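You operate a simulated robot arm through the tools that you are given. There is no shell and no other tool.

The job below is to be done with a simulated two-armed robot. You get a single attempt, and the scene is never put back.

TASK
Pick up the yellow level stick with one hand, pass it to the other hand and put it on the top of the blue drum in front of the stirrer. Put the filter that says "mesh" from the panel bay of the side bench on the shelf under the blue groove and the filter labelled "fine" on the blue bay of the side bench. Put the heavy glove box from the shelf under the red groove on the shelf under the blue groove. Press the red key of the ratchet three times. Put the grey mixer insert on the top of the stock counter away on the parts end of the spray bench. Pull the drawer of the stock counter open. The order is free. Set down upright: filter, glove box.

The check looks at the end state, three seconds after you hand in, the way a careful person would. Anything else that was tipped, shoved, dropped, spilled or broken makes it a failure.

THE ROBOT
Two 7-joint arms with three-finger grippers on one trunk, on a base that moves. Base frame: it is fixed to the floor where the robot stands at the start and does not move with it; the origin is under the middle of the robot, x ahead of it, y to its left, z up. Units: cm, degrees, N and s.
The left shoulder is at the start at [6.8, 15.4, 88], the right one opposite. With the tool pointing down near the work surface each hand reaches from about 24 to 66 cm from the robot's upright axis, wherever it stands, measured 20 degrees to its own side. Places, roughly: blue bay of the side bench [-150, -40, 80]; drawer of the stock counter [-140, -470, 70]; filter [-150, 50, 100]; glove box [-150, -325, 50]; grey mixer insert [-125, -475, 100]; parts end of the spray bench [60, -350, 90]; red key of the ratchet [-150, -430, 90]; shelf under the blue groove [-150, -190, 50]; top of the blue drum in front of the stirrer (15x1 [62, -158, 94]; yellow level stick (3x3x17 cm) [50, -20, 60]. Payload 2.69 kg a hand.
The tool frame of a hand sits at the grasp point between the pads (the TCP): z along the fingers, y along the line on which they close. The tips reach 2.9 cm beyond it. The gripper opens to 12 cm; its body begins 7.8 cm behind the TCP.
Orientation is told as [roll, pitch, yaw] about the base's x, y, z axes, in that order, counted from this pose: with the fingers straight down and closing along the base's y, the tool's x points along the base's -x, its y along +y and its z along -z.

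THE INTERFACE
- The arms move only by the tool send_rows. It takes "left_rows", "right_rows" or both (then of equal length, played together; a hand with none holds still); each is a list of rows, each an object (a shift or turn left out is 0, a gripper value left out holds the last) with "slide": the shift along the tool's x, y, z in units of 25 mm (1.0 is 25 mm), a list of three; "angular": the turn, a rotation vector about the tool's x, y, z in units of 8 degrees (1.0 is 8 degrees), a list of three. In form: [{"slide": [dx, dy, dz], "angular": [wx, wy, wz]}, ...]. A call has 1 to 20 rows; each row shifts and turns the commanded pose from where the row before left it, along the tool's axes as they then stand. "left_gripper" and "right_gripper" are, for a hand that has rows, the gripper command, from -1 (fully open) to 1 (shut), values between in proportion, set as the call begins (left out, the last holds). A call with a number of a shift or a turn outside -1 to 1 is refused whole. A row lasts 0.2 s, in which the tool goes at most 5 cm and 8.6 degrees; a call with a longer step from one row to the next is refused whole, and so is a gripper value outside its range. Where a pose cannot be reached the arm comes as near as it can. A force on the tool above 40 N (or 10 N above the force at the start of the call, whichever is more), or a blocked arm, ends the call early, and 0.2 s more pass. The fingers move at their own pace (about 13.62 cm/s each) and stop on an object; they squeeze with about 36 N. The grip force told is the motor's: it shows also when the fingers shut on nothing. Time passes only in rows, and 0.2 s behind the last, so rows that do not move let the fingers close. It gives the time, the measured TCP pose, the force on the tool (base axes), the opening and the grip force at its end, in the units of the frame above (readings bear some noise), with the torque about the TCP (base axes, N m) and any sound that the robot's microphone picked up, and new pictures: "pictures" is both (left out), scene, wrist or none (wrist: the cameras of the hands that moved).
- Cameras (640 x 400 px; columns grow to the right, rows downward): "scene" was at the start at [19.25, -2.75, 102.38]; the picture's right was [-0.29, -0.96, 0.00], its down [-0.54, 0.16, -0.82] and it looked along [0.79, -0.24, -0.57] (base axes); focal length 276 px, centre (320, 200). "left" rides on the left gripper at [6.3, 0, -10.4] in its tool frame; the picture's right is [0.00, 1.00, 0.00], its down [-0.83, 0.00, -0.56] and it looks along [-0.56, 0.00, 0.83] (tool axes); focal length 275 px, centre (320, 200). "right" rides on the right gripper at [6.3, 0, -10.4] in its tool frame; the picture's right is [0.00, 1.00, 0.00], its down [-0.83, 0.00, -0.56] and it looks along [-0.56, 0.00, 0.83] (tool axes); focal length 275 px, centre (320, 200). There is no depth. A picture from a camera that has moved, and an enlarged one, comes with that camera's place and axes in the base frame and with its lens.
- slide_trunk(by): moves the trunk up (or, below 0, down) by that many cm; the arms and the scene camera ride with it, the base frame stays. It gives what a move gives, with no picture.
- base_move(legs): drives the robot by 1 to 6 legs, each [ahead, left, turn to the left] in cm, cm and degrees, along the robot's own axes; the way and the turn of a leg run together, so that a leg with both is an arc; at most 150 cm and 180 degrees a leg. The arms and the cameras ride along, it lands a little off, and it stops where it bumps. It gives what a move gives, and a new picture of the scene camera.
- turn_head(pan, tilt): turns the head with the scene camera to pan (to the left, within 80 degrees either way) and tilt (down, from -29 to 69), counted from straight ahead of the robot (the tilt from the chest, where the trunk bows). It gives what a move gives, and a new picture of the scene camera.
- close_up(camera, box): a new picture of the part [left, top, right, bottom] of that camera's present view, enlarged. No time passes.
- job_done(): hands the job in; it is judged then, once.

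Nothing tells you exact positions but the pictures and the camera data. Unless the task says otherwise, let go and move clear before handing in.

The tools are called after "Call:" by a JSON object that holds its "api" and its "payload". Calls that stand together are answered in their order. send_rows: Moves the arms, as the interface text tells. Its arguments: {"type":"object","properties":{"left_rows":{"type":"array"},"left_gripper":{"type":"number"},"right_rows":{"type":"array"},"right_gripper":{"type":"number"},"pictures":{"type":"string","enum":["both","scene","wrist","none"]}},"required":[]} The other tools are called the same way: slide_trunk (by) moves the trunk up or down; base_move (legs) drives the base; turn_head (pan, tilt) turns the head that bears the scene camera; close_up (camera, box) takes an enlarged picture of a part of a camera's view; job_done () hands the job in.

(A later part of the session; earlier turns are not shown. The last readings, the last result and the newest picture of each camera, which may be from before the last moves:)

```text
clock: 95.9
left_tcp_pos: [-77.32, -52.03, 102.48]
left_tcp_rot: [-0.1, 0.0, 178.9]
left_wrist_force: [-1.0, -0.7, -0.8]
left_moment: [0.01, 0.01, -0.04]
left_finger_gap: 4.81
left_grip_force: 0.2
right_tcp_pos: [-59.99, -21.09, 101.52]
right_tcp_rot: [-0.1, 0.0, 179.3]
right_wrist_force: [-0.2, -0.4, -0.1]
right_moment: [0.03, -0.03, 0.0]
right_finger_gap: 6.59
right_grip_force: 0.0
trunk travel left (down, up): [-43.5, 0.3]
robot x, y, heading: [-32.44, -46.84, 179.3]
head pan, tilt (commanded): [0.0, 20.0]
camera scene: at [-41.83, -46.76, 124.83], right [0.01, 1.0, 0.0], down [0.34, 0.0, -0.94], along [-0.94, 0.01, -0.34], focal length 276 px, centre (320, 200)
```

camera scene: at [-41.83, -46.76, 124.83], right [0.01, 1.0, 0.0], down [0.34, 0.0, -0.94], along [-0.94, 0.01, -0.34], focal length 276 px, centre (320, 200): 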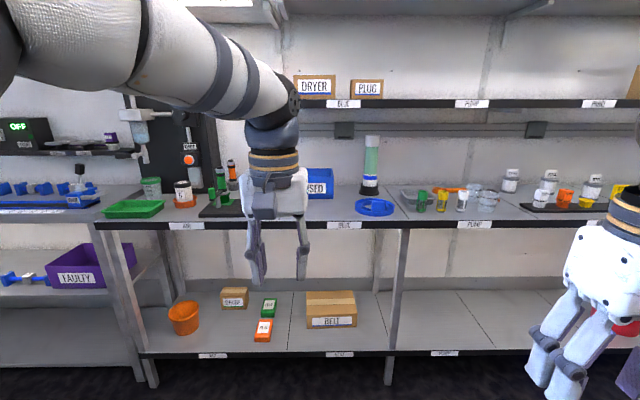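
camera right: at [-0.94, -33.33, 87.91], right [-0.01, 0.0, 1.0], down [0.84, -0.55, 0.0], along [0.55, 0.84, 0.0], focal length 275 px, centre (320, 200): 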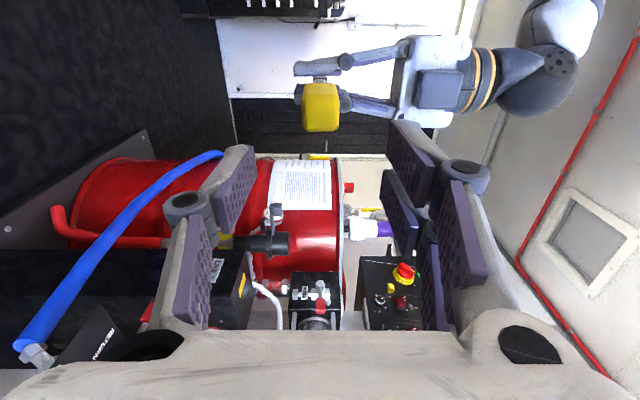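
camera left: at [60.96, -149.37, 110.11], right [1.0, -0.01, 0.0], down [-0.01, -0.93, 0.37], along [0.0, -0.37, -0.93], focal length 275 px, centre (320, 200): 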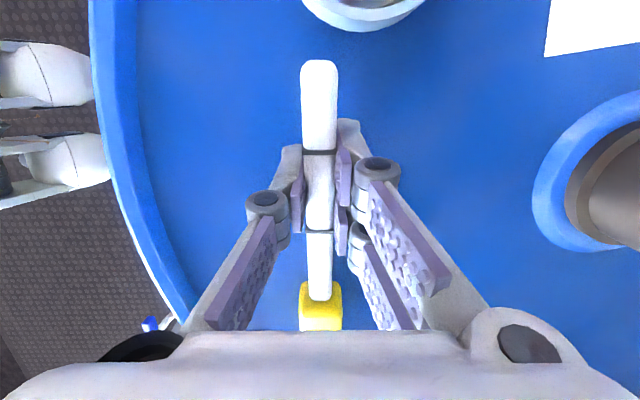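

Call:
{"api": "close_up", "payload": {"camera": "scene", "box": [300, 130, 480, 240]}}

Call:
{"api": "close_up", "payload": {"camera": "scene", "box": [460, 130, 640, 240]}}

Call:
{"api": "close_up", "payload": {"camera": "scene", "box": [100, 130, 320, 240]}}

```text
3.56 times, centred on (390, 185) of scene
camera zoom: at [-41.83, -46.76, 124.83], right [0.01, 1.0, 0.0], down [0.34, 0.0, -0.94], along [-0.94, 0.01, -0.34], focal length 982 px, centre (71, 253)
```

zoom: 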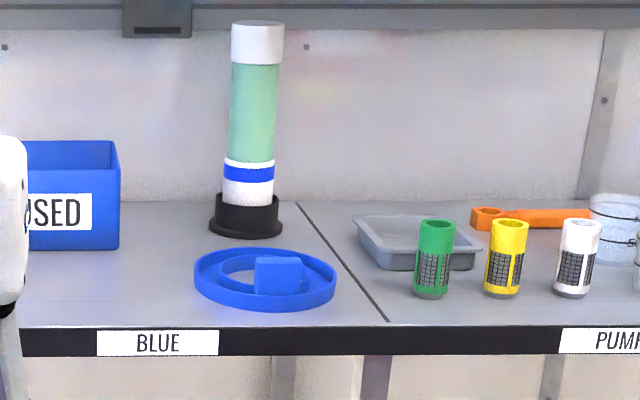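

```text
3.56 times, centred on (550, 185) of scene
camera zoom: at [-41.83, -46.76, 124.83], right [0.01, 1.0, 0.0], down [0.34, 0.0, -0.94], along [-0.94, 0.01, -0.34], focal length 982 px, centre (-498, 253)
```

zoom: 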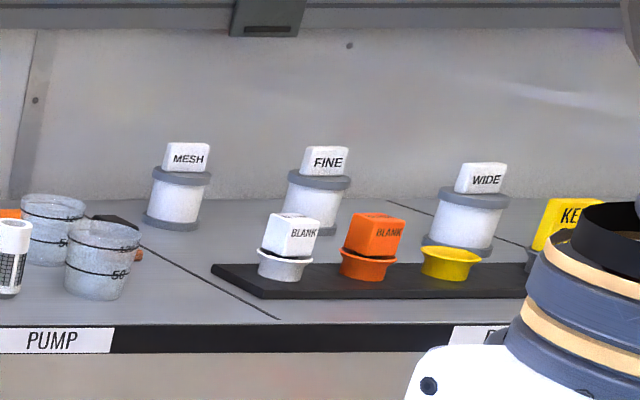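

```text
2.91 times, centred on (210, 185) of scene
camera zoom: at [-41.83, -46.76, 124.83], right [0.01, 1.0, 0.0], down [0.34, 0.0, -0.94], along [-0.94, 0.01, -0.34], focal length 803 px, centre (640, 244)
```

zoom: 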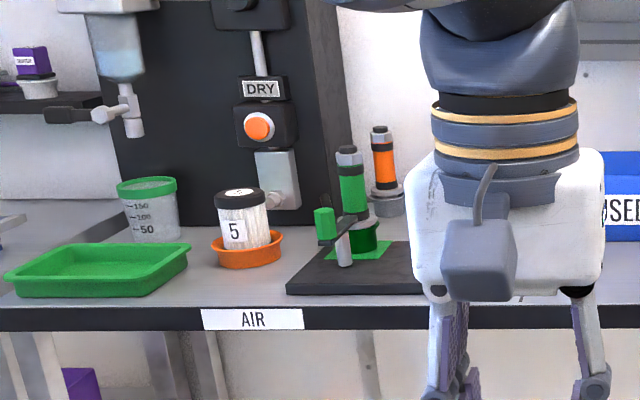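

The filters "MESH", "FINE", "WIDE" stand in the panel bay on the right. Driving right to face them.

Call:
{"api": "base_move", "payload": {"legs": [[0, -85, 0.7]]}}

```text
clock: 102.8
left_tcp_pos: [-76.87, 32.28, 102.45]
left_tcp_rot: [-0.1, 0.1, 179.8]
left_wrist_force: [-0.7, 0.1, 0.2]
left_moment: [0.01, -0.02, -0.01]
left_finger_gap: 4.8
left_grip_force: 0.0
right_tcp_pos: [-60.04, 63.53, 101.49]
right_tcp_rot: [0.0, 0.0, -179.8]
right_wrist_force: [0.3, 0.6, -0.7]
right_moment: [0.06, -0.01, -0.01]
right_finger_gap: 6.6
right_grip_force: 0.0
trunk travel left (down, up): [-43.5, 0.3]
robot x, y, heading: [-31.73, 38.22, -179.8]
head pan, tilt (commanded): [0.0, 20.0]
camera scene: at [-41.49, 38.11, 124.83], right [0.0, 1.0, 0.0], down [0.34, 0.0, -0.94], along [-0.94, 0.0, -0.34], focal length 276 px, centre (320, 200)
```

scene: 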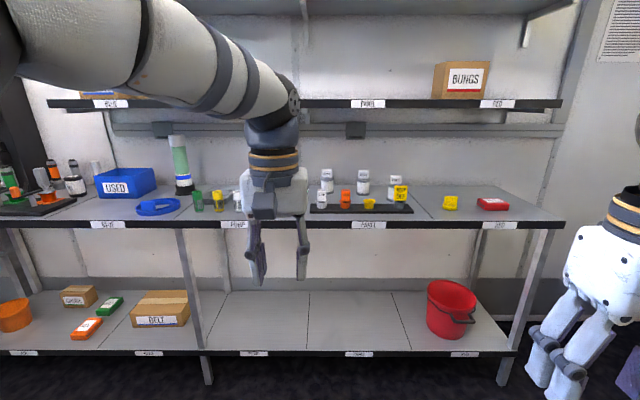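

Filters stand around x≈-162, z 85–97, behind a rack with caps; a shelf hangs above. I need its depth, so I'll lower the trunk for a second vantage.

Call:
{"api": "slide_trunk", "payload": {"by": -14}}

Call:
{"api": "turn_head", "payload": {"pan": 0, "tilt": 10}}

```text
clock: 104.5
left_tcp_pos: [-76.73, 32.2, 88.46]
left_tcp_rot: [-0.2, -0.1, 179.9]
left_wrist_force: [0.5, -0.1, -0.1]
left_moment: [-0.04, -0.02, -0.03]
left_finger_gap: 4.82
left_grip_force: 0.1
right_tcp_pos: [-60.12, 63.42, 87.54]
right_tcp_rot: [0.0, -0.2, -179.8]
right_wrist_force: [-0.1, -0.3, -0.2]
right_moment: [0.01, 0.01, -0.03]
right_finger_gap: 6.61
right_grip_force: 0.0
trunk travel left (down, up): [-29.5, 14.3]
robot x, y, heading: [-31.84, 38.04, -179.8]
head pan, tilt (commanded): [0.0, 20.0]
```

```text
clock: 105.2
left_tcp_pos: [-76.74, 32.21, 88.45]
left_tcp_rot: [-0.1, 0.0, 179.9]
left_wrist_force: [0.0, 0.4, -1.1]
left_moment: [-0.02, 0.01, 0.02]
left_finger_gap: 4.8
left_grip_force: 0.0
right_tcp_pos: [-60.12, 63.51, 87.47]
right_tcp_rot: [0.0, -0.2, -179.8]
right_wrist_force: [-0.2, 0.1, 0.4]
right_moment: [0.0, 0.02, 0.03]
right_finger_gap: 6.58
right_grip_force: 0.0
trunk travel left (down, up): [-29.5, 14.3]
robot x, y, heading: [-31.68, 38.26, -180.0]
head pan, tilt (commanded): [0.0, 10.0]
camera scene: at [-50.4, 38.06, 110.74], right [0.0, 1.0, 0.0], down [0.17, 0.0, -0.98], along [-0.98, 0.0, -0.17], focal length 276 px, centre (320, 200)
```

scene: 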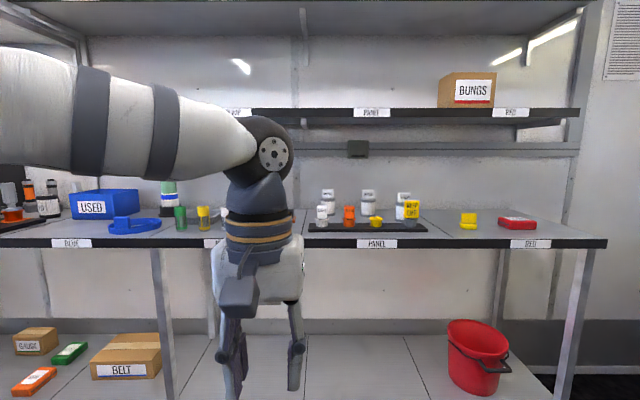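

Call:
{"api": "close_up", "payload": {"camera": "scene", "box": [300, 170, 460, 270]}}

```text
4.00 times, centred on (380, 220) of scene
camera zoom: at [-50.4, 38.06, 110.74], right [0.0, 1.0, 0.0], down [0.17, 0.0, -0.98], along [-0.98, 0.0, -0.17], focal length 1104 px, centre (80, 120)
```

zoom: 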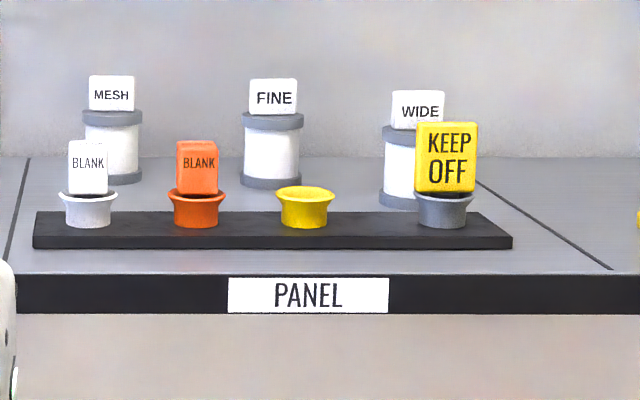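

Geometry: bench top z≈85 (front edge x≈-130), upper shelf front edge at x≈-146, z≈122, MESH at [-164, 41.4], FINE at [-162, 57.5], spools ~6 cm wide, 11 cm tall. I'll approach with hands tilted 45° forward: left takes MESH, right takes FINE. First raise the trunk and pitch the left hand.

Call:
{"api": "slide_trunk", "payload": {"by": 9}}

Call:
{"api": "send_rows", "payload": {"left_rows": [{"angular": [0, -1, 0], "slide": [0.5, 0, 0]}, {"angular": [0, -1, 0], "slide": [0.5, 0, 0]}, {"angular": [0, -1, 0]}, {"angular": [0, -1, 0]}, {"angular": [0, -1, 0]}, {"angular": [0, -0.625, 0]}, {"slide": [-0.6, 0, -0.6]}, {"slide": [-0.6, 0, -0.6]}, {"slide": [-0.6, 0, -0.6]}], "left_gripper": -0.5}}

```text
clock: 106.4
left_tcp_pos: [-76.79, 32.38, 97.42]
left_tcp_rot: [-0.1, 0.1, 179.9]
left_wrist_force: [-0.9, 0.5, -0.4]
left_moment: [0.02, 0.02, -0.01]
left_finger_gap: 4.79
left_grip_force: 0.0
right_tcp_pos: [-60.15, 63.59, 96.49]
right_tcp_rot: [0.0, -0.1, -179.8]
right_wrist_force: [-0.1, 0.2, -0.4]
right_moment: [0.07, -0.02, 0.01]
right_finger_gap: 6.64
right_grip_force: 0.1
trunk travel left (down, up): [-38.5, 5.3]
robot x, y, heading: [-31.81, 38.27, -179.9]
head pan, tilt (commanded): [0.0, 10.0]
```

```text
clock: 108.4
left_tcp_pos: [-74.26, 32.4, 103.59]
left_tcp_rot: [-0.2, -45.0, 179.8]
left_wrist_force: [0.1, 0.4, -0.2]
left_moment: [0.02, 0.02, -0.01]
left_finger_gap: 8.99
left_grip_force: 0.0
right_tcp_pos: [-60.05, 63.45, 96.52]
right_tcp_rot: [0.0, 0.0, -179.8]
right_wrist_force: [-0.3, -0.7, 0.2]
right_moment: [-0.04, -0.02, 0.0]
right_finger_gap: 6.59
right_grip_force: 0.0
trunk travel left (down, up): [-38.5, 5.3]
robot x, y, heading: [-31.63, 38.68, -179.5]
head pan, tilt (commanded): [0.0, 10.0]
camera scene: at [-46.63, 38.06, 120.83], right [0.0, 1.0, 0.0], down [0.17, 0.0, -0.98], along [-0.98, 0.0, -0.17], focal length 276 px, centre (320, 200)
camera left: at [-62.38, 32.19, 106.41], right [-0.01, -1.0, 0.0], down [-0.19, 0.0, 0.98], along [-0.98, 0.01, -0.19], focal length 275 px, centre (320, 200)
```

scene: 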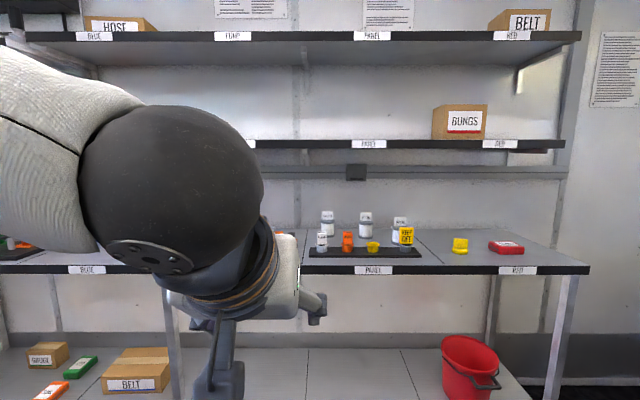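
left: 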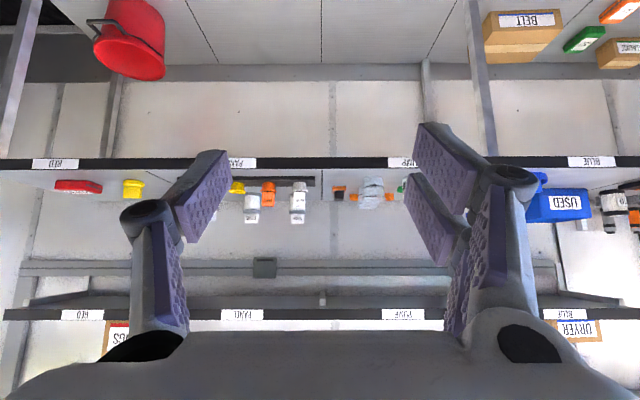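

Left hand pitched. Driving closer and slightly right, stopping short of the bench.

Call:
{"api": "base_move", "payload": {"legs": [[40, -11.5, -0.4]]}}

```text
clock: 111.0
left_tcp_pos: [-113.52, 43.75, 103.52]
left_tcp_rot: [-0.1, -45.0, 179.9]
left_wrist_force: [0.3, -0.1, -0.7]
left_moment: [-0.01, -0.01, 0.0]
left_finger_gap: 9.03
left_grip_force: 0.1
right_tcp_pos: [-99.44, 74.9, 96.52]
right_tcp_rot: [0.0, -0.1, -179.8]
right_wrist_force: [-0.1, -0.1, -0.5]
right_moment: [0.0, -0.01, -0.02]
right_finger_gap: 6.6
right_grip_force: 0.0
trunk travel left (down, up): [-38.5, 5.3]
robot x, y, heading: [-70.91, 49.7, -179.9]
head pan, tilt (commanded): [0.0, 10.0]
camera scene: at [-85.93, 49.47, 120.83], right [0.0, 1.0, 0.0], down [0.17, 0.0, -0.98], along [-0.98, 0.0, -0.17], focal length 276 px, centre (320, 200)
```

scene: 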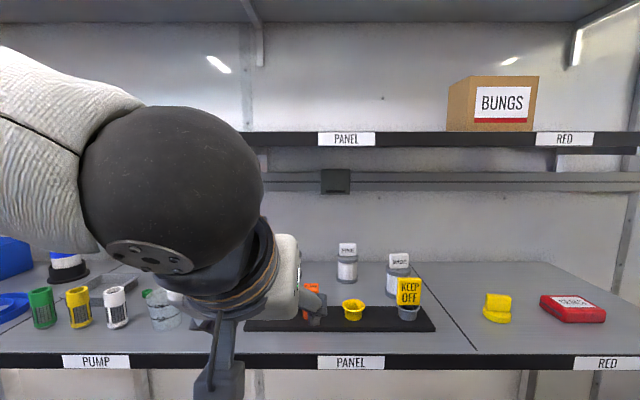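

Call:
{"api": "send_rows", "payload": {"left_rows": [{}], "pictures": "wrist"}}

Call:
{"api": "close_up", "payload": {"camera": "left", "box": [200, 120, 440, 270]}}

Call:
{"api": "close_up", "payload": {"camera": "scene", "box": [260, 220, 460, 340]}}

```text
clock: 111.4
left_tcp_pos: [-113.51, 43.72, 103.65]
left_tcp_rot: [-0.1, -45.0, 179.9]
left_wrist_force: [-0.1, 0.5, -0.2]
left_moment: [-0.02, -0.02, 0.0]
left_finger_gap: 9.0
left_grip_force: 0.0
right_tcp_pos: [-99.3, 74.91, 96.55]
right_tcp_rot: [-0.1, -0.1, -179.8]
right_wrist_force: [-0.5, -0.2, -0.2]
right_moment: [0.01, 0.0, -0.02]
right_finger_gap: 6.59
right_grip_force: 0.1
trunk travel left (down, up): [-38.5, 5.3]
robot x, y, heading: [-70.97, 49.52, -179.7]
head pan, tilt (commanded): [0.0, 10.0]
camera left: at [-101.66, 43.58, 106.39], right [-0.01, -1.0, 0.0], down [-0.19, 0.0, 0.98], along [-0.98, 0.01, -0.19], focal length 275 px, centre (320, 200)
```

left: 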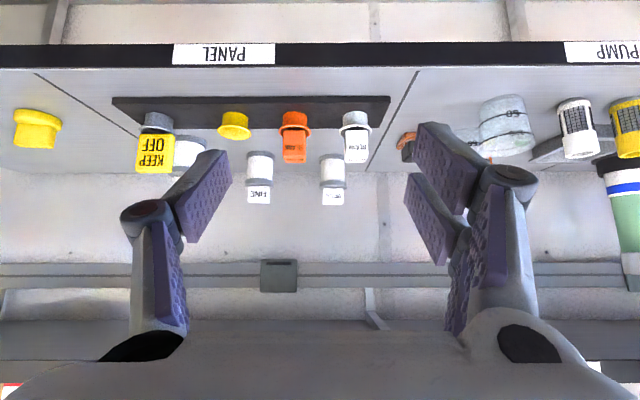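

```text
2.67 times, centred on (320, 195) of left
camera zoom: at [-101.66, 43.58, 106.39], right [-0.01, -1.0, 0.0], down [-0.19, 0.0, 0.98], along [-0.98, 0.01, -0.19], focal length 734 px, centre (320, 213)
```

zoom: 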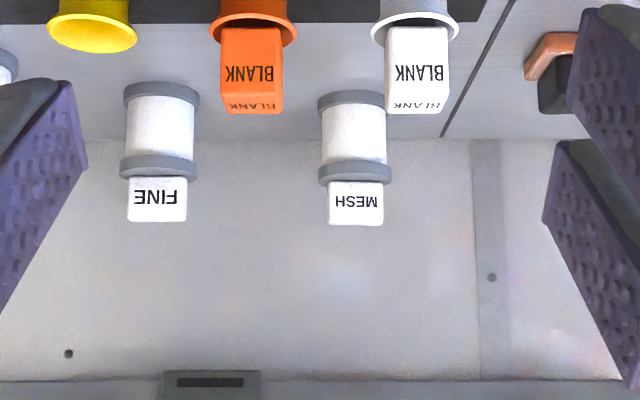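

```text
3.20 times, centred on (360, 280) of scene
camera zoom: at [-85.89, 49.46, 120.83], right [0.0, 1.0, 0.0], down [0.17, 0.0, -0.98], along [-0.98, 0.0, -0.17], focal length 884 px, centre (192, -56)
```

zoom: 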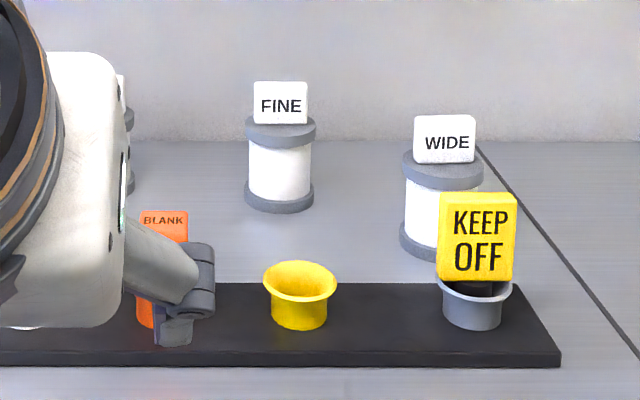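

MESH is at about [-163, 41.5], FINE at [-160.5, 57.1]; spool body z 85–92.7. Driving forward 17 cm with hands above the caps.

Call:
{"api": "base_move", "payload": {"legs": [[17, 0, 0]]}}

Call:
{"api": "turn_head", "payload": {"pan": 20, "tilt": 69}}

```text
clock: 112.9
left_tcp_pos: [-130.94, 43.86, 103.58]
left_tcp_rot: [-0.2, -45.0, 179.6]
left_wrist_force: [-0.6, -0.3, -0.1]
left_moment: [-0.01, 0.03, 0.0]
left_finger_gap: 9.0
left_grip_force: 0.0
right_tcp_pos: [-116.6, 74.98, 96.43]
right_tcp_rot: [0.0, -0.1, -179.9]
right_wrist_force: [-0.5, -0.1, 0.3]
right_moment: [-0.02, -0.01, -0.01]
right_finger_gap: 6.62
right_grip_force: 0.1
trunk travel left (down, up): [-38.5, 5.3]
robot x, y, heading: [-88.54, 49.71, 179.8]
head pan, tilt (commanded): [0.0, 10.0]
camera scene: at [-103.31, 49.49, 120.82], right [0.0, 1.0, 0.0], down [0.17, 0.0, -0.98], along [-0.98, 0.0, -0.17], focal length 276 px, centre (320, 200)
```

scene: 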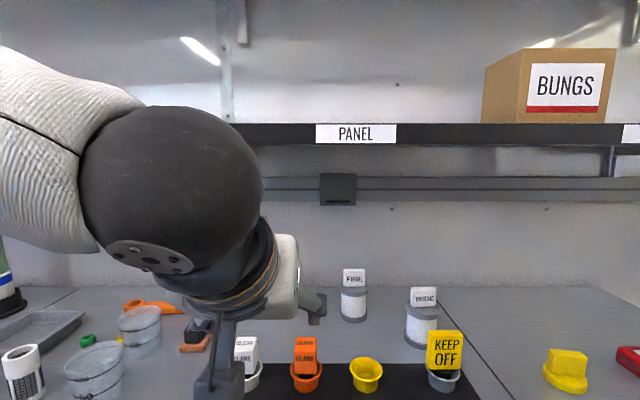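

```text
clock: 114.1
left_tcp_pos: [-130.95, 43.79, 103.48]
left_tcp_rot: [-0.2, -44.8, 179.8]
left_wrist_force: [0.3, 0.9, 0.0]
left_moment: [0.01, 0.01, 0.03]
left_finger_gap: 9.02
left_grip_force: 0.1
right_tcp_pos: [-116.59, 74.9, 96.59]
right_tcp_rot: [-0.1, -0.2, -180.0]
right_wrist_force: [0.5, -0.4, 0.2]
right_moment: [0.01, 0.02, -0.06]
right_finger_gap: 6.61
right_grip_force: 0.0
trunk travel left (down, up): [-38.5, 5.3]
robot x, y, heading: [-88.28, 49.58, 180.0]
head pan, tilt (commanded): [20.0, 68.8]
camera scene: at [-101.02, 47.57, 114.13], right [-0.26, 0.97, 0.0], down [0.78, 0.21, -0.59], along [-0.57, -0.15, -0.81], focal length 276 px, centre (320, 200)
```

scene: 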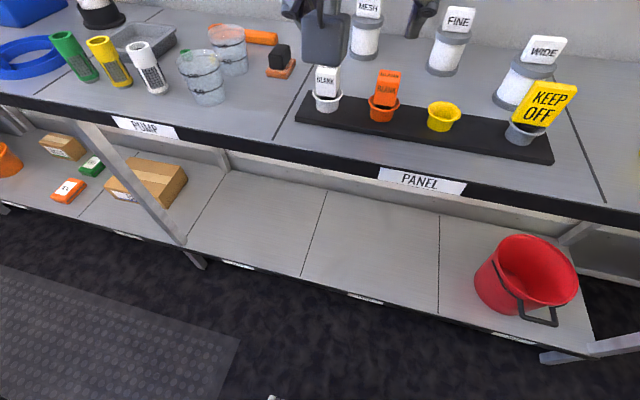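

Good view of everything. Moving the left hand to a pre-grasp above and in front of MESH.

Call:
{"api": "send_rows", "payload": {"left_rows": [{"slide": [-0.654, 0.115, 0.831]}, {"slide": [-0.654, 0.115, 0.831]}, {"slide": [-0.654, 0.115, 0.831]}, {"slide": [-0.654, 0.115, 0.831]}, {"slide": [-0.654, 0.115, 0.831]}, {"slide": [-0.654, 0.115, 0.831]}, {"slide": [-0.654, 0.115, 0.831]}], "left_gripper": -0.5}}

```text
clock: 115.7
left_tcp_pos: [-149.25, 42.18, 101.51]
left_tcp_rot: [0.1, -45.0, 179.6]
left_wrist_force: [0.0, 0.1, -0.2]
left_moment: [0.04, 0.06, 0.0]
left_finger_gap: 8.99
left_grip_force: 0.1
right_tcp_pos: [-116.67, 74.92, 96.53]
right_tcp_rot: [0.1, -0.1, -180.0]
right_wrist_force: [0.6, -1.0, 0.5]
right_moment: [0.01, 0.01, 0.0]
right_finger_gap: 6.59
right_grip_force: 0.1
trunk travel left (down, up): [-38.5, 5.3]
robot x, y, heading: [-88.31, 49.93, -179.8]
head pan, tilt (commanded): [20.0, 68.8]
camera scene: at [-99.22, 47.58, 112.44], right [-0.34, 0.94, 0.0], down [0.88, 0.32, -0.36], along [-0.34, -0.12, -0.93], focal length 276 px, centre (320, 200)
camera left: at [-137.46, 42.04, 104.29], right [-0.01, -1.0, 0.0], down [-0.19, 0.0, 0.98], along [-0.98, 0.01, -0.19], focal length 275 px, centre (320, 200)
```

scene: 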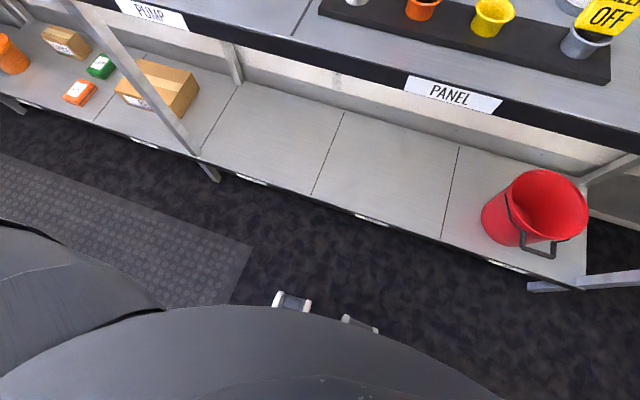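
left: 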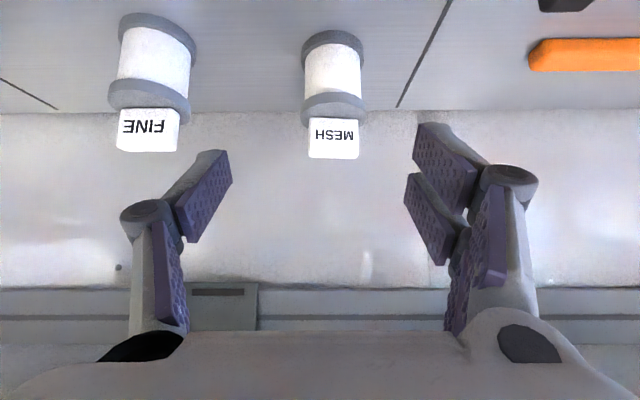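

MESH centre refined to [-162.1, 41.2]. Advancing along the finger axis most of the way.

Call:
{"api": "send_rows", "payload": {"left_rows": [{"slide": [-0.046, 0.08, 0.768]}, {"slide": [-0.046, 0.08, 0.768]}, {"slide": [-0.046, 0.08, 0.768]}, {"slide": [-0.046, 0.08, 0.768]}, {"slide": [-0.046, 0.06, 0.768]}]}}

Call:
{"api": "turn_head", "payload": {"pan": 15, "tilt": 48}}

```text
clock: 116.9
left_tcp_pos: [-156.43, 41.2, 94.99]
left_tcp_rot: [-0.1, -45.1, 179.7]
left_wrist_force: [-1.1, 0.7, 0.3]
left_moment: [0.02, -0.01, -0.02]
left_finger_gap: 8.98
left_grip_force: 0.1
right_tcp_pos: [-116.57, 74.97, 96.6]
right_tcp_rot: [0.1, -0.2, -180.0]
right_wrist_force: [-0.2, -1.3, 0.1]
right_moment: [0.02, -0.02, 0.02]
right_finger_gap: 6.59
right_grip_force: 0.0
trunk travel left (down, up): [-38.5, 5.3]
robot x, y, heading: [-88.22, 49.78, -180.0]
head pan, tilt (commanded): [20.0, 68.8]
camera scene: at [-99.2, 47.67, 112.41], right [-0.33, 0.95, 0.0], down [0.88, 0.31, -0.36], along [-0.34, -0.12, -0.93], focal length 276 px, centre (320, 200)
camera left: at [-144.64, 40.94, 97.82], right [-0.01, -1.0, 0.0], down [-0.19, 0.0, 0.98], along [-0.98, 0.01, -0.19], focal length 275 px, centre (320, 200)
```

scene: 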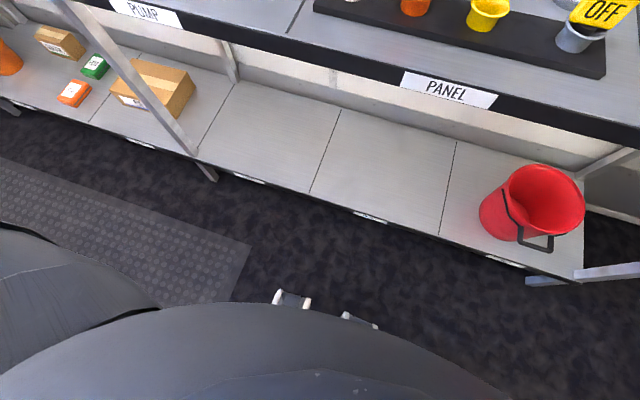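
left: 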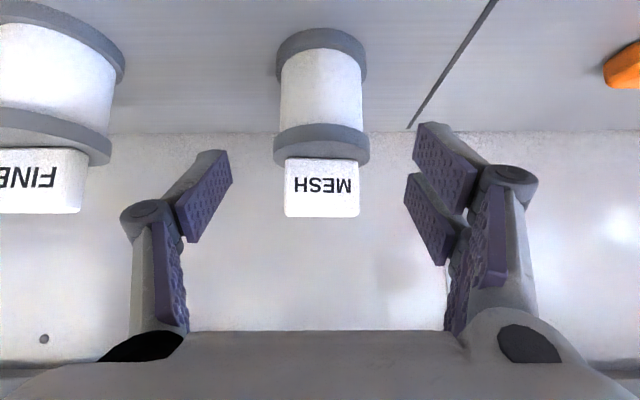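

```text
clock: 117.8
left_tcp_pos: [-156.41, 41.09, 95.0]
left_tcp_rot: [-0.1, -45.0, 179.7]
left_wrist_force: [-0.3, 0.8, 0.4]
left_moment: [-0.01, -0.02, 0.0]
left_finger_gap: 9.0
left_grip_force: 0.0
right_tcp_pos: [-116.63, 74.97, 96.55]
right_tcp_rot: [0.0, -0.1, -180.0]
right_wrist_force: [0.0, 0.1, -0.6]
right_moment: [0.02, 0.02, 0.02]
right_finger_gap: 6.6
right_grip_force: 0.1
trunk travel left (down, up): [-38.5, 5.3]
robot x, y, heading: [-88.6, 49.96, 179.9]
head pan, tilt (commanded): [15.0, 48.0]
camera scene: at [-101.54, 47.45, 114.91], right [-0.26, 0.97, 0.0], down [0.72, 0.19, -0.67], along [-0.65, -0.17, -0.74], focal length 276 px, centre (320, 200)
```

scene: 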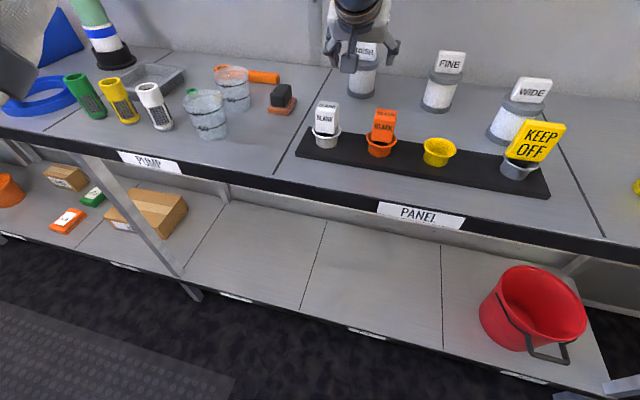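

Call:
{"api": "send_rows", "payload": {"left_rows": [{"slide": [-0.04, 0, 0.605]}, {"slide": [-0.04, 0, 0.605]}, {"slide": [-0.04, 0, 0.605]}, {"slide": [-0.04, 0, 0.605]}, {"slide": [-0.04, 0, 0.605]}]}}

Call:
{"api": "close_up", "payload": {"camera": "scene", "box": [290, 0, 470, 130]}}

```text
clock: 119.0
left_tcp_pos: [-162.0, 41.14, 89.83]
left_tcp_rot: [-0.1, -44.9, 179.6]
left_wrist_force: [-0.4, 0.0, -0.3]
left_moment: [-0.02, -0.02, -0.01]
left_finger_gap: 9.0
left_grip_force: 0.1
right_tcp_pos: [-116.66, 74.93, 96.37]
right_tcp_rot: [0.0, 0.0, -180.0]
right_wrist_force: [0.8, 0.3, 0.9]
right_moment: [-0.02, -0.02, 0.01]
right_finger_gap: 6.63
right_grip_force: 0.1
trunk travel left (down, up): [-38.5, 5.3]
robot x, y, heading: [-88.46, 49.39, -180.2]
head pan, tilt (commanded): [15.0, 48.0]
camera scene: at [-101.58, 47.45, 114.91], right [-0.26, 0.97, 0.0], down [0.72, 0.19, -0.67], along [-0.65, -0.17, -0.74], focal length 276 px, centre (320, 200)
camera left: at [-150.21, 40.94, 92.77], right [-0.01, -1.0, 0.0], down [-0.19, 0.0, 0.98], along [-0.98, 0.01, -0.19], focal length 275 px, centre (320, 200)
```

scene: 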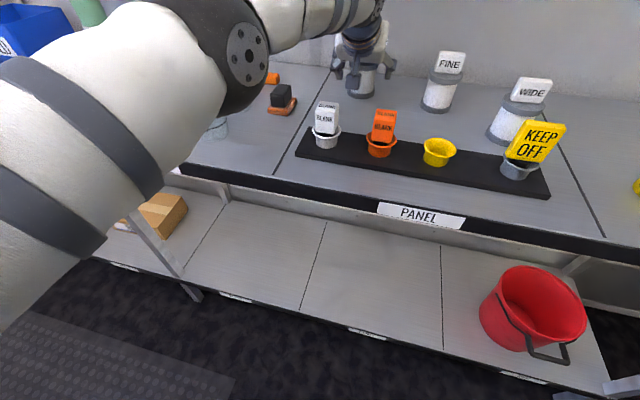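
left: 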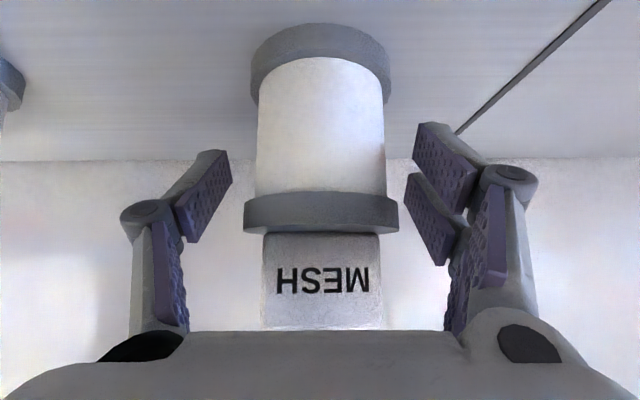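

```text
3.08 times, centred on (380, 65) of scene
camera zoom: at [-101.58, 47.45, 114.91], right [-0.26, 0.97, 0.0], down [0.72, 0.19, -0.67], along [-0.65, -0.17, -0.74], focal length 850 px, centre (135, 615)
```

zoom: 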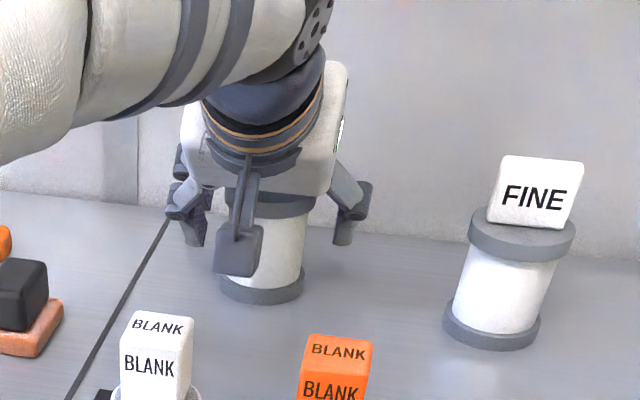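

Well centred between the pads. Closing the left gripper.

Call:
{"api": "send_rows", "payload": {"left_rows": [{}, {}, {}, {}], "left_gripper": 1, "pictures": "wrist"}}

```text
clock: 120.0
left_tcp_pos: [-161.98, 41.05, 90.08]
left_tcp_rot: [-0.1, -45.0, 179.7]
left_wrist_force: [0.4, -0.1, 3.8]
left_moment: [-0.16, 0.0, 0.01]
left_finger_gap: 5.94
left_grip_force: 36.5
right_tcp_pos: [-116.55, 75.03, 96.58]
right_tcp_rot: [0.0, -0.2, -179.9]
right_wrist_force: [0.5, 0.3, 0.4]
right_moment: [-0.01, 0.03, -0.04]
right_finger_gap: 6.6
right_grip_force: 0.1
trunk travel left (down, up): [-38.5, 5.3]
robot x, y, heading: [-88.9, 49.67, 179.9]
head pan, tilt (commanded): [15.0, 48.0]
camera left: at [-150.15, 40.93, 92.86], right [-0.01, -1.0, 0.0], down [-0.19, 0.0, 0.98], along [-0.98, 0.01, -0.19], focal length 275 px, centre (320, 200)
```

left: 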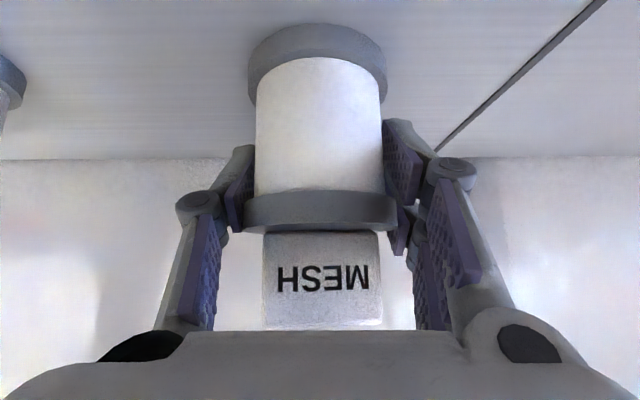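

Gripped (5.94 cm). Retreating up and back along the finger axis, then straight back over the caps.

Call:
{"api": "send_rows", "payload": {"left_rows": [{"slide": [0, 0, -0.5]}, {"slide": [0, 0, -0.9]}, {"slide": [0, 0, -0.9]}, {"slide": [0, 0, -0.9]}, {"slide": [0, 0, -0.9]}, {"slide": [0, 0, -0.9]}, {"slide": [0, 0, -0.9]}, {"slide": [0, 0, -0.9]}]}}

```text
clock: 121.8
left_tcp_pos: [-150.09, 40.84, 101.54]
left_tcp_rot: [-0.3, -44.6, 179.9]
left_wrist_force: [-0.3, 0.5, -0.4]
left_moment: [-0.02, 0.02, -0.01]
left_finger_gap: 5.86
left_grip_force: 36.3
right_tcp_pos: [-116.57, 74.86, 96.53]
right_tcp_rot: [0.0, -0.1, -180.0]
right_wrist_force: [-0.2, 0.3, -0.1]
right_moment: [-0.04, -0.02, 0.04]
right_finger_gap: 6.59
right_grip_force: 0.0
trunk travel left (down, up): [-38.5, 5.3]
robot x, y, heading: [-88.65, 49.56, 180.0]
head pan, tilt (commanded): [15.0, 48.0]
camera scene: at [-102.28, 46.14, 117.48], right [-0.37, 0.93, 0.0], down [0.47, 0.19, -0.86], along [-0.8, -0.32, -0.51], focal length 276 px, centre (320, 200)
camera left: at [-138.19, 40.77, 104.49], right [-0.01, -1.0, 0.0], down [-0.2, 0.0, 0.98], along [-0.98, 0.01, -0.2], focal length 275 px, centre (320, 200)
```

scene: 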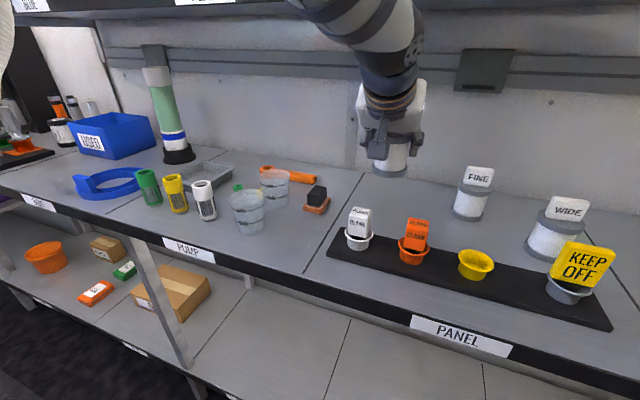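
left: 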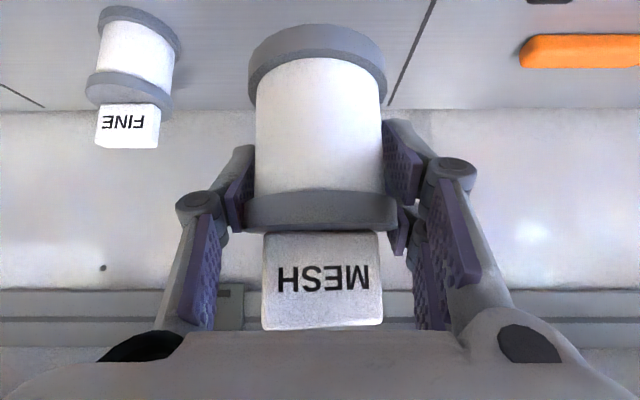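

Call:
{"api": "send_rows", "payload": {"left_rows": [{"slide": [0.4, 0, -0.9]}, {"slide": [0.5, 0, -0.9]}, {"slide": [0.69, 0, -0.69]}, {"slide": [0.69, 0, -0.69]}, {"slide": [0.69, 0, -0.69]}, {"slide": [0.69, 0, -0.69]}, {"slide": [0.69, 0, -0.69]}, {"slide": [0.69, 0, -0.69]}, {"slide": [0.69, 0, -0.69]}, {"slide": [0.69, 0, -0.69]}, {"slide": [0.69, 0, -0.69]}]}}

```text
clock: 124.2
left_tcp_pos: [-123.65, 40.75, 103.38]
left_tcp_rot: [-0.2, -44.5, -179.7]
left_wrist_force: [-0.2, 0.1, -1.1]
left_moment: [0.01, 0.05, 0.02]
left_finger_gap: 5.88
left_grip_force: 35.8
left hand out of reach, approached as far as the arm can: row 1
right_tcp_pos: [-116.58, 74.92, 96.47]
right_tcp_rot: [0.0, -0.1, -180.1]
right_wrist_force: [0.1, -0.2, -0.2]
right_moment: [-0.01, -0.03, 0.01]
right_finger_gap: 6.61
right_grip_force: 0.0
trunk travel left (down, up): [-38.5, 5.3]
robot x, y, heading: [-88.53, 49.84, 180.0]
head pan, tilt (commanded): [15.0, 48.0]
camera scene: at [-101.74, 47.11, 115.33], right [-0.29, 0.96, 0.0], down [0.67, 0.2, -0.71], along [-0.68, -0.21, -0.7], focal length 276 px, centre (320, 200)
camera left: at [-111.88, 40.54, 106.31], right [0.0, -1.0, 0.0], down [-0.2, 0.0, 0.98], along [-0.98, 0.0, -0.2], focal length 275 px, centre (320, 200)
```

scene: 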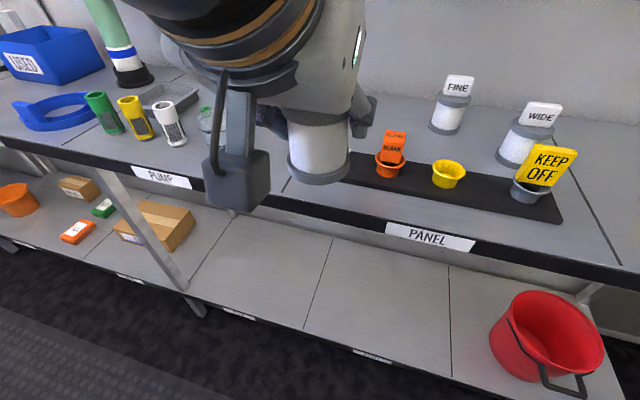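
left: 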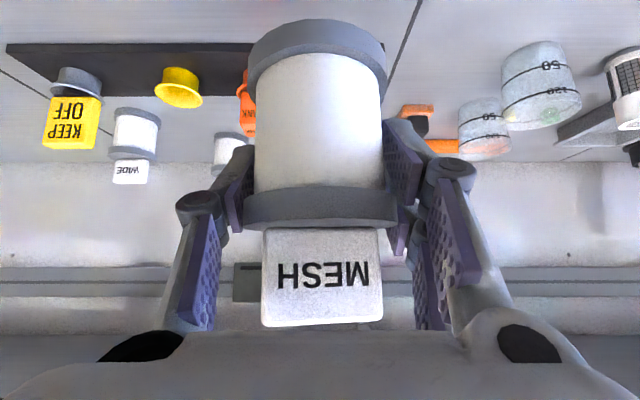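

MESH is held securely. Now pitch the right hand and bring it toward FINE, while shifting the left hand aside.

Call:
{"api": "send_rows", "payload": {"left_rows": [{"slide": [0, 0.6, 0]}, {"slide": [0, 0.6, 0]}, {"slide": [0, 0.6, 0]}, {"slide": [0, 0.6, 0]}, {"slide": [0, 0.6, 0]}, {"slide": [0, 0.4, 0]}, {}, {}, {}, {}, {}, {}, {}], "right_rows": [{"angular": [0, -1, 0]}, {"angular": [0, -1, 0]}, {"angular": [0, -1, 0]}, {"angular": [0, -1, 0]}, {"angular": [0, -1, 0]}, {"angular": [0, -0.625, 0]}, {"slide": [-0.7, 0, -0.7]}, {"slide": [-0.7, 0, -0.7]}, {"slide": [-0.7, 0, -0.5]}, {"slide": [0, 0.95, 0]}, {"slide": [0, 0.95, 0]}, {"slide": [0, 0.95, 0]}, {"slide": [0, 0.95, 0]}], "right_gripper": -0.5}}

```text
clock: 127.0
left_tcp_pos: [-123.52, 32.33, 103.67]
left_tcp_rot: [0.0, -45.0, 179.7]
left_wrist_force: [0.4, -0.3, -0.5]
left_moment: [0.02, 0.01, -0.02]
left_finger_gap: 5.88
left_grip_force: 35.6
right_tcp_pos: [-122.84, 67.03, 109.99]
right_tcp_rot: [0.0, -45.1, 180.0]
right_wrist_force: [1.0, 0.4, 0.5]
right_moment: [0.04, -0.01, -0.01]
right_finger_gap: 9.0
right_grip_force: 0.1
right hand out of reach, approached as far as the arm can: row 3, 4, 5, 6
trunk travel left (down, up): [-38.5, 5.3]
robot x, y, heading: [-88.39, 49.51, 180.2]
head pan, tilt (commanded): [15.0, 48.0]
camera scene: at [-101.55, 47.4, 114.91], right [-0.26, 0.97, 0.0], down [0.72, 0.19, -0.67], along [-0.65, -0.17, -0.74], focal length 276 px, centre (320, 200)
camera right: at [-111.04, 66.99, 112.7], right [0.0, -1.0, 0.0], down [-0.19, 0.0, 0.98], along [-0.98, 0.0, -0.19], focal length 275 px, centre (320, 200)
camera left: at [-111.72, 32.07, 106.39], right [-0.01, -1.0, 0.0], down [-0.19, 0.0, 0.98], along [-0.98, 0.01, -0.19], focal length 275 px, centre (320, 200)
```

scene: 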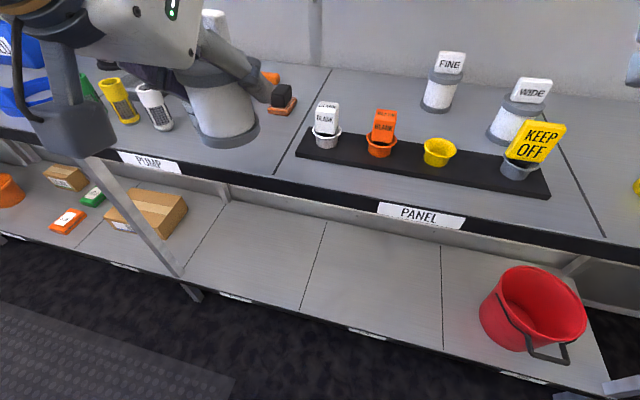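
right: 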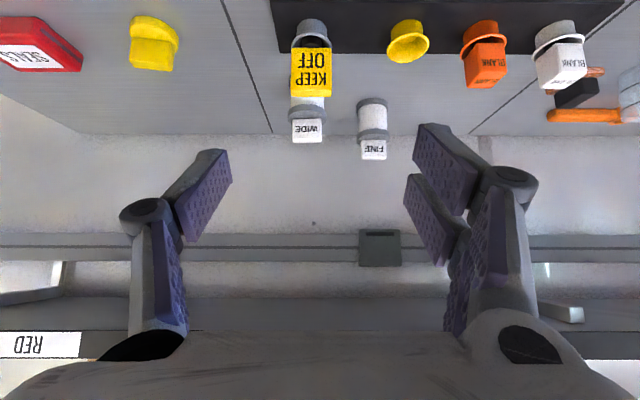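
left: 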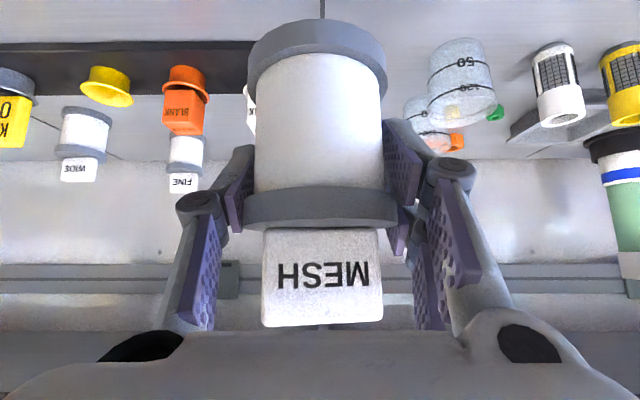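

Call:
{"api": "send_rows", "payload": {"right_rows": [{"slide": [-0.442, 0.353, 0.854]}, {"slide": [-0.442, 0.353, 0.854]}, {"slide": [-0.442, 0.353, 0.854]}, {"slide": [-0.442, 0.353, 0.854]}, {"slide": [-0.442, 0.353, 0.854]}, {"slide": [-0.442, 0.353, 0.854]}, {"slide": [-0.442, 0.353, 0.854]}, {"slide": [-0.442, 0.353, 0.854]}, {"slide": [-0.442, 0.353, 0.854]}, {"slide": [-0.442, 0.353, 0.854]}, {"slide": [-0.442, 0.353, 0.854]}]}}

```text
clock: 129.4
left_tcp_pos: [-123.59, 32.22, 103.66]
left_tcp_rot: [-0.1, -45.0, 179.8]
left_wrist_force: [0.2, -0.4, -0.2]
left_moment: [0.0, 0.0, 0.03]
left_finger_gap: 5.87
left_grip_force: 36.2
right_tcp_pos: [-148.32, 57.16, 102.36]
right_tcp_rot: [-0.1, -45.2, -179.9]
right_wrist_force: [-0.6, -0.3, -0.2]
right_moment: [0.02, 0.0, 0.02]
right_finger_gap: 8.98
right_grip_force: 0.1
trunk travel left (down, up): [-38.5, 5.3]
robot x, y, heading: [-88.27, 49.84, 179.9]
head pan, tilt (commanded): [15.0, 48.0]
camera scene: at [-101.58, 47.41, 114.91], right [-0.26, 0.97, 0.0], down [0.72, 0.19, -0.67], along [-0.65, -0.17, -0.74], focal length 276 px, centre (320, 200)
camera right: at [-136.39, 57.18, 105.08], right [0.0, -1.0, 0.0], down [-0.19, 0.0, 0.98], along [-0.98, 0.0, -0.19], focal length 275 px, centre (320, 200)
```

scene: 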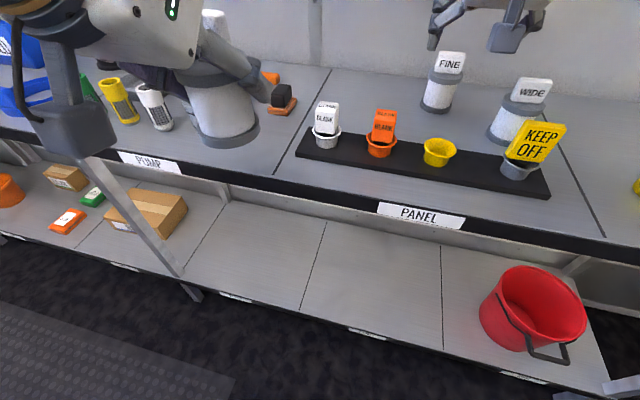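
right: 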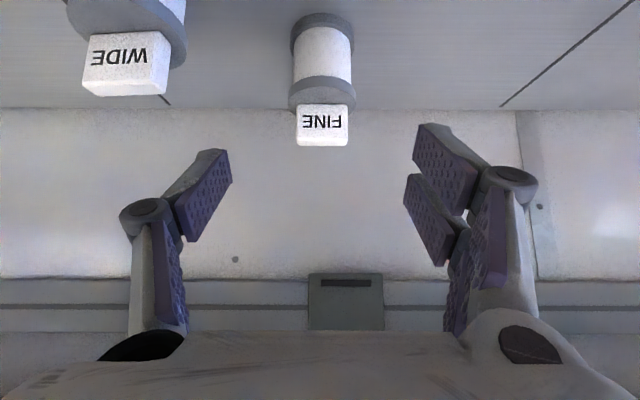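

Call:
{"api": "send_rows", "payload": {"right_rows": [{"slide": [0.016, 0, 0.683]}, {"slide": [0.016, 0, 0.683]}, {"slide": [0.016, 0, 0.683]}, {"slide": [0.016, 0, 0.683]}, {"slide": [0.016, 0, 0.683]}, {"slide": [0.016, 0, 0.683]}]}}

```text
clock: 130.8
left_tcp_pos: [-123.63, 32.32, 103.53]
left_tcp_rot: [0.0, -45.0, 179.7]
left_wrist_force: [-0.2, 0.0, -0.7]
left_moment: [-0.01, 0.0, 0.02]
left_finger_gap: 5.88
left_grip_force: 36.6
right_tcp_pos: [-155.46, 57.42, 94.89]
right_tcp_rot: [-0.2, -45.2, -179.9]
right_wrist_force: [-0.1, 0.1, -1.3]
right_moment: [-0.01, -0.02, 0.01]
right_finger_gap: 8.97
right_grip_force: 0.2
trunk travel left (down, up): [-38.5, 5.3]
robot x, y, heading: [-88.36, 49.81, 179.9]
head pan, tilt (commanded): [15.0, 48.0]
camera scene: at [-101.58, 47.44, 114.91], right [-0.26, 0.97, 0.0], down [0.72, 0.19, -0.67], along [-0.65, -0.17, -0.74], focal length 276 px, centre (320, 200)
camera right: at [-143.68, 57.39, 97.62], right [0.0, -1.0, 0.0], down [-0.19, 0.0, 0.98], along [-0.98, 0.0, -0.19], focal length 275 px, centre (320, 200)
```

scene: 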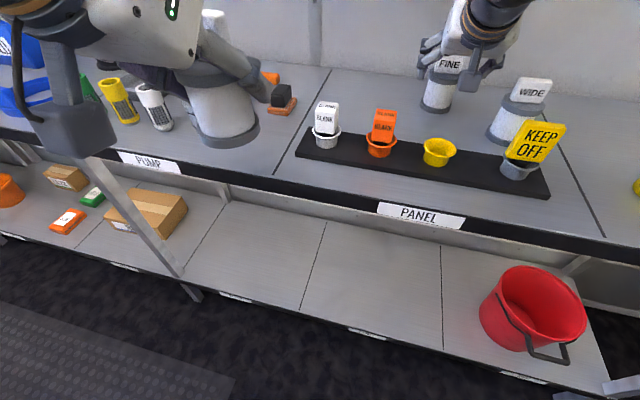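
right: 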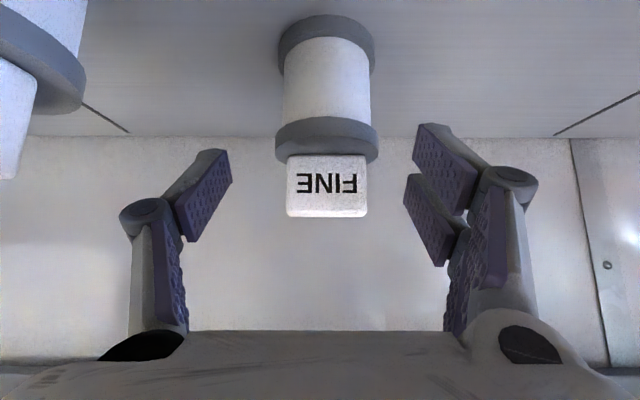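

Call:
{"api": "send_rows", "payload": {"right_rows": [{"slide": [0.03, 0.045, 0.66]}, {"slide": [0.03, 0.045, 0.66]}, {"slide": [0.03, 0.045, 0.66]}, {"slide": [0.03, 0.045, 0.66]}]}}

```text
clock: 131.8
left_tcp_pos: [-123.58, 32.34, 103.6]
left_tcp_rot: [-0.1, -45.0, 179.7]
left_wrist_force: [0.6, 0.1, -1.6]
left_moment: [-0.02, -0.01, -0.01]
left_finger_gap: 5.89
left_grip_force: 36.3
right_tcp_pos: [-159.98, 56.99, 89.86]
right_tcp_rot: [0.0, -45.2, 179.9]
right_wrist_force: [1.2, 0.8, 0.5]
right_moment: [-0.03, 0.03, 0.02]
right_finger_gap: 9.02
right_grip_force: 0.0
trunk travel left (down, up): [-38.5, 5.3]
robot x, y, heading: [-88.39, 49.74, 180.0]
head pan, tilt (commanded): [15.0, 48.0]
camera scene: at [-101.58, 47.45, 114.91], right [-0.26, 0.97, 0.0], down [0.72, 0.19, -0.67], along [-0.65, -0.17, -0.74], focal length 276 px, centre (320, 200)
camera right: at [-148.13, 56.99, 92.54], right [0.0, -1.0, 0.0], down [-0.19, 0.0, 0.98], along [-0.98, 0.0, -0.19], focal length 275 px, centre (320, 200)
```

scene: 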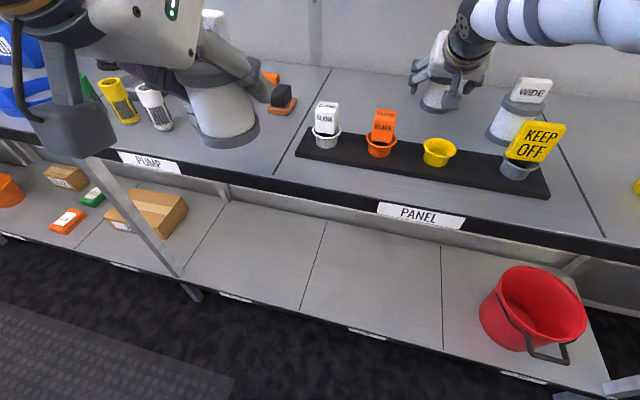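
right: 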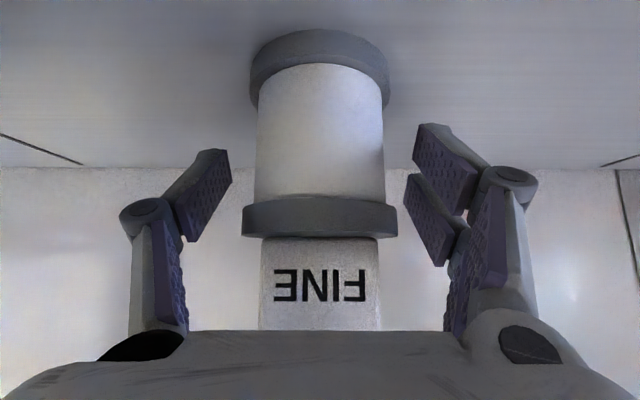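

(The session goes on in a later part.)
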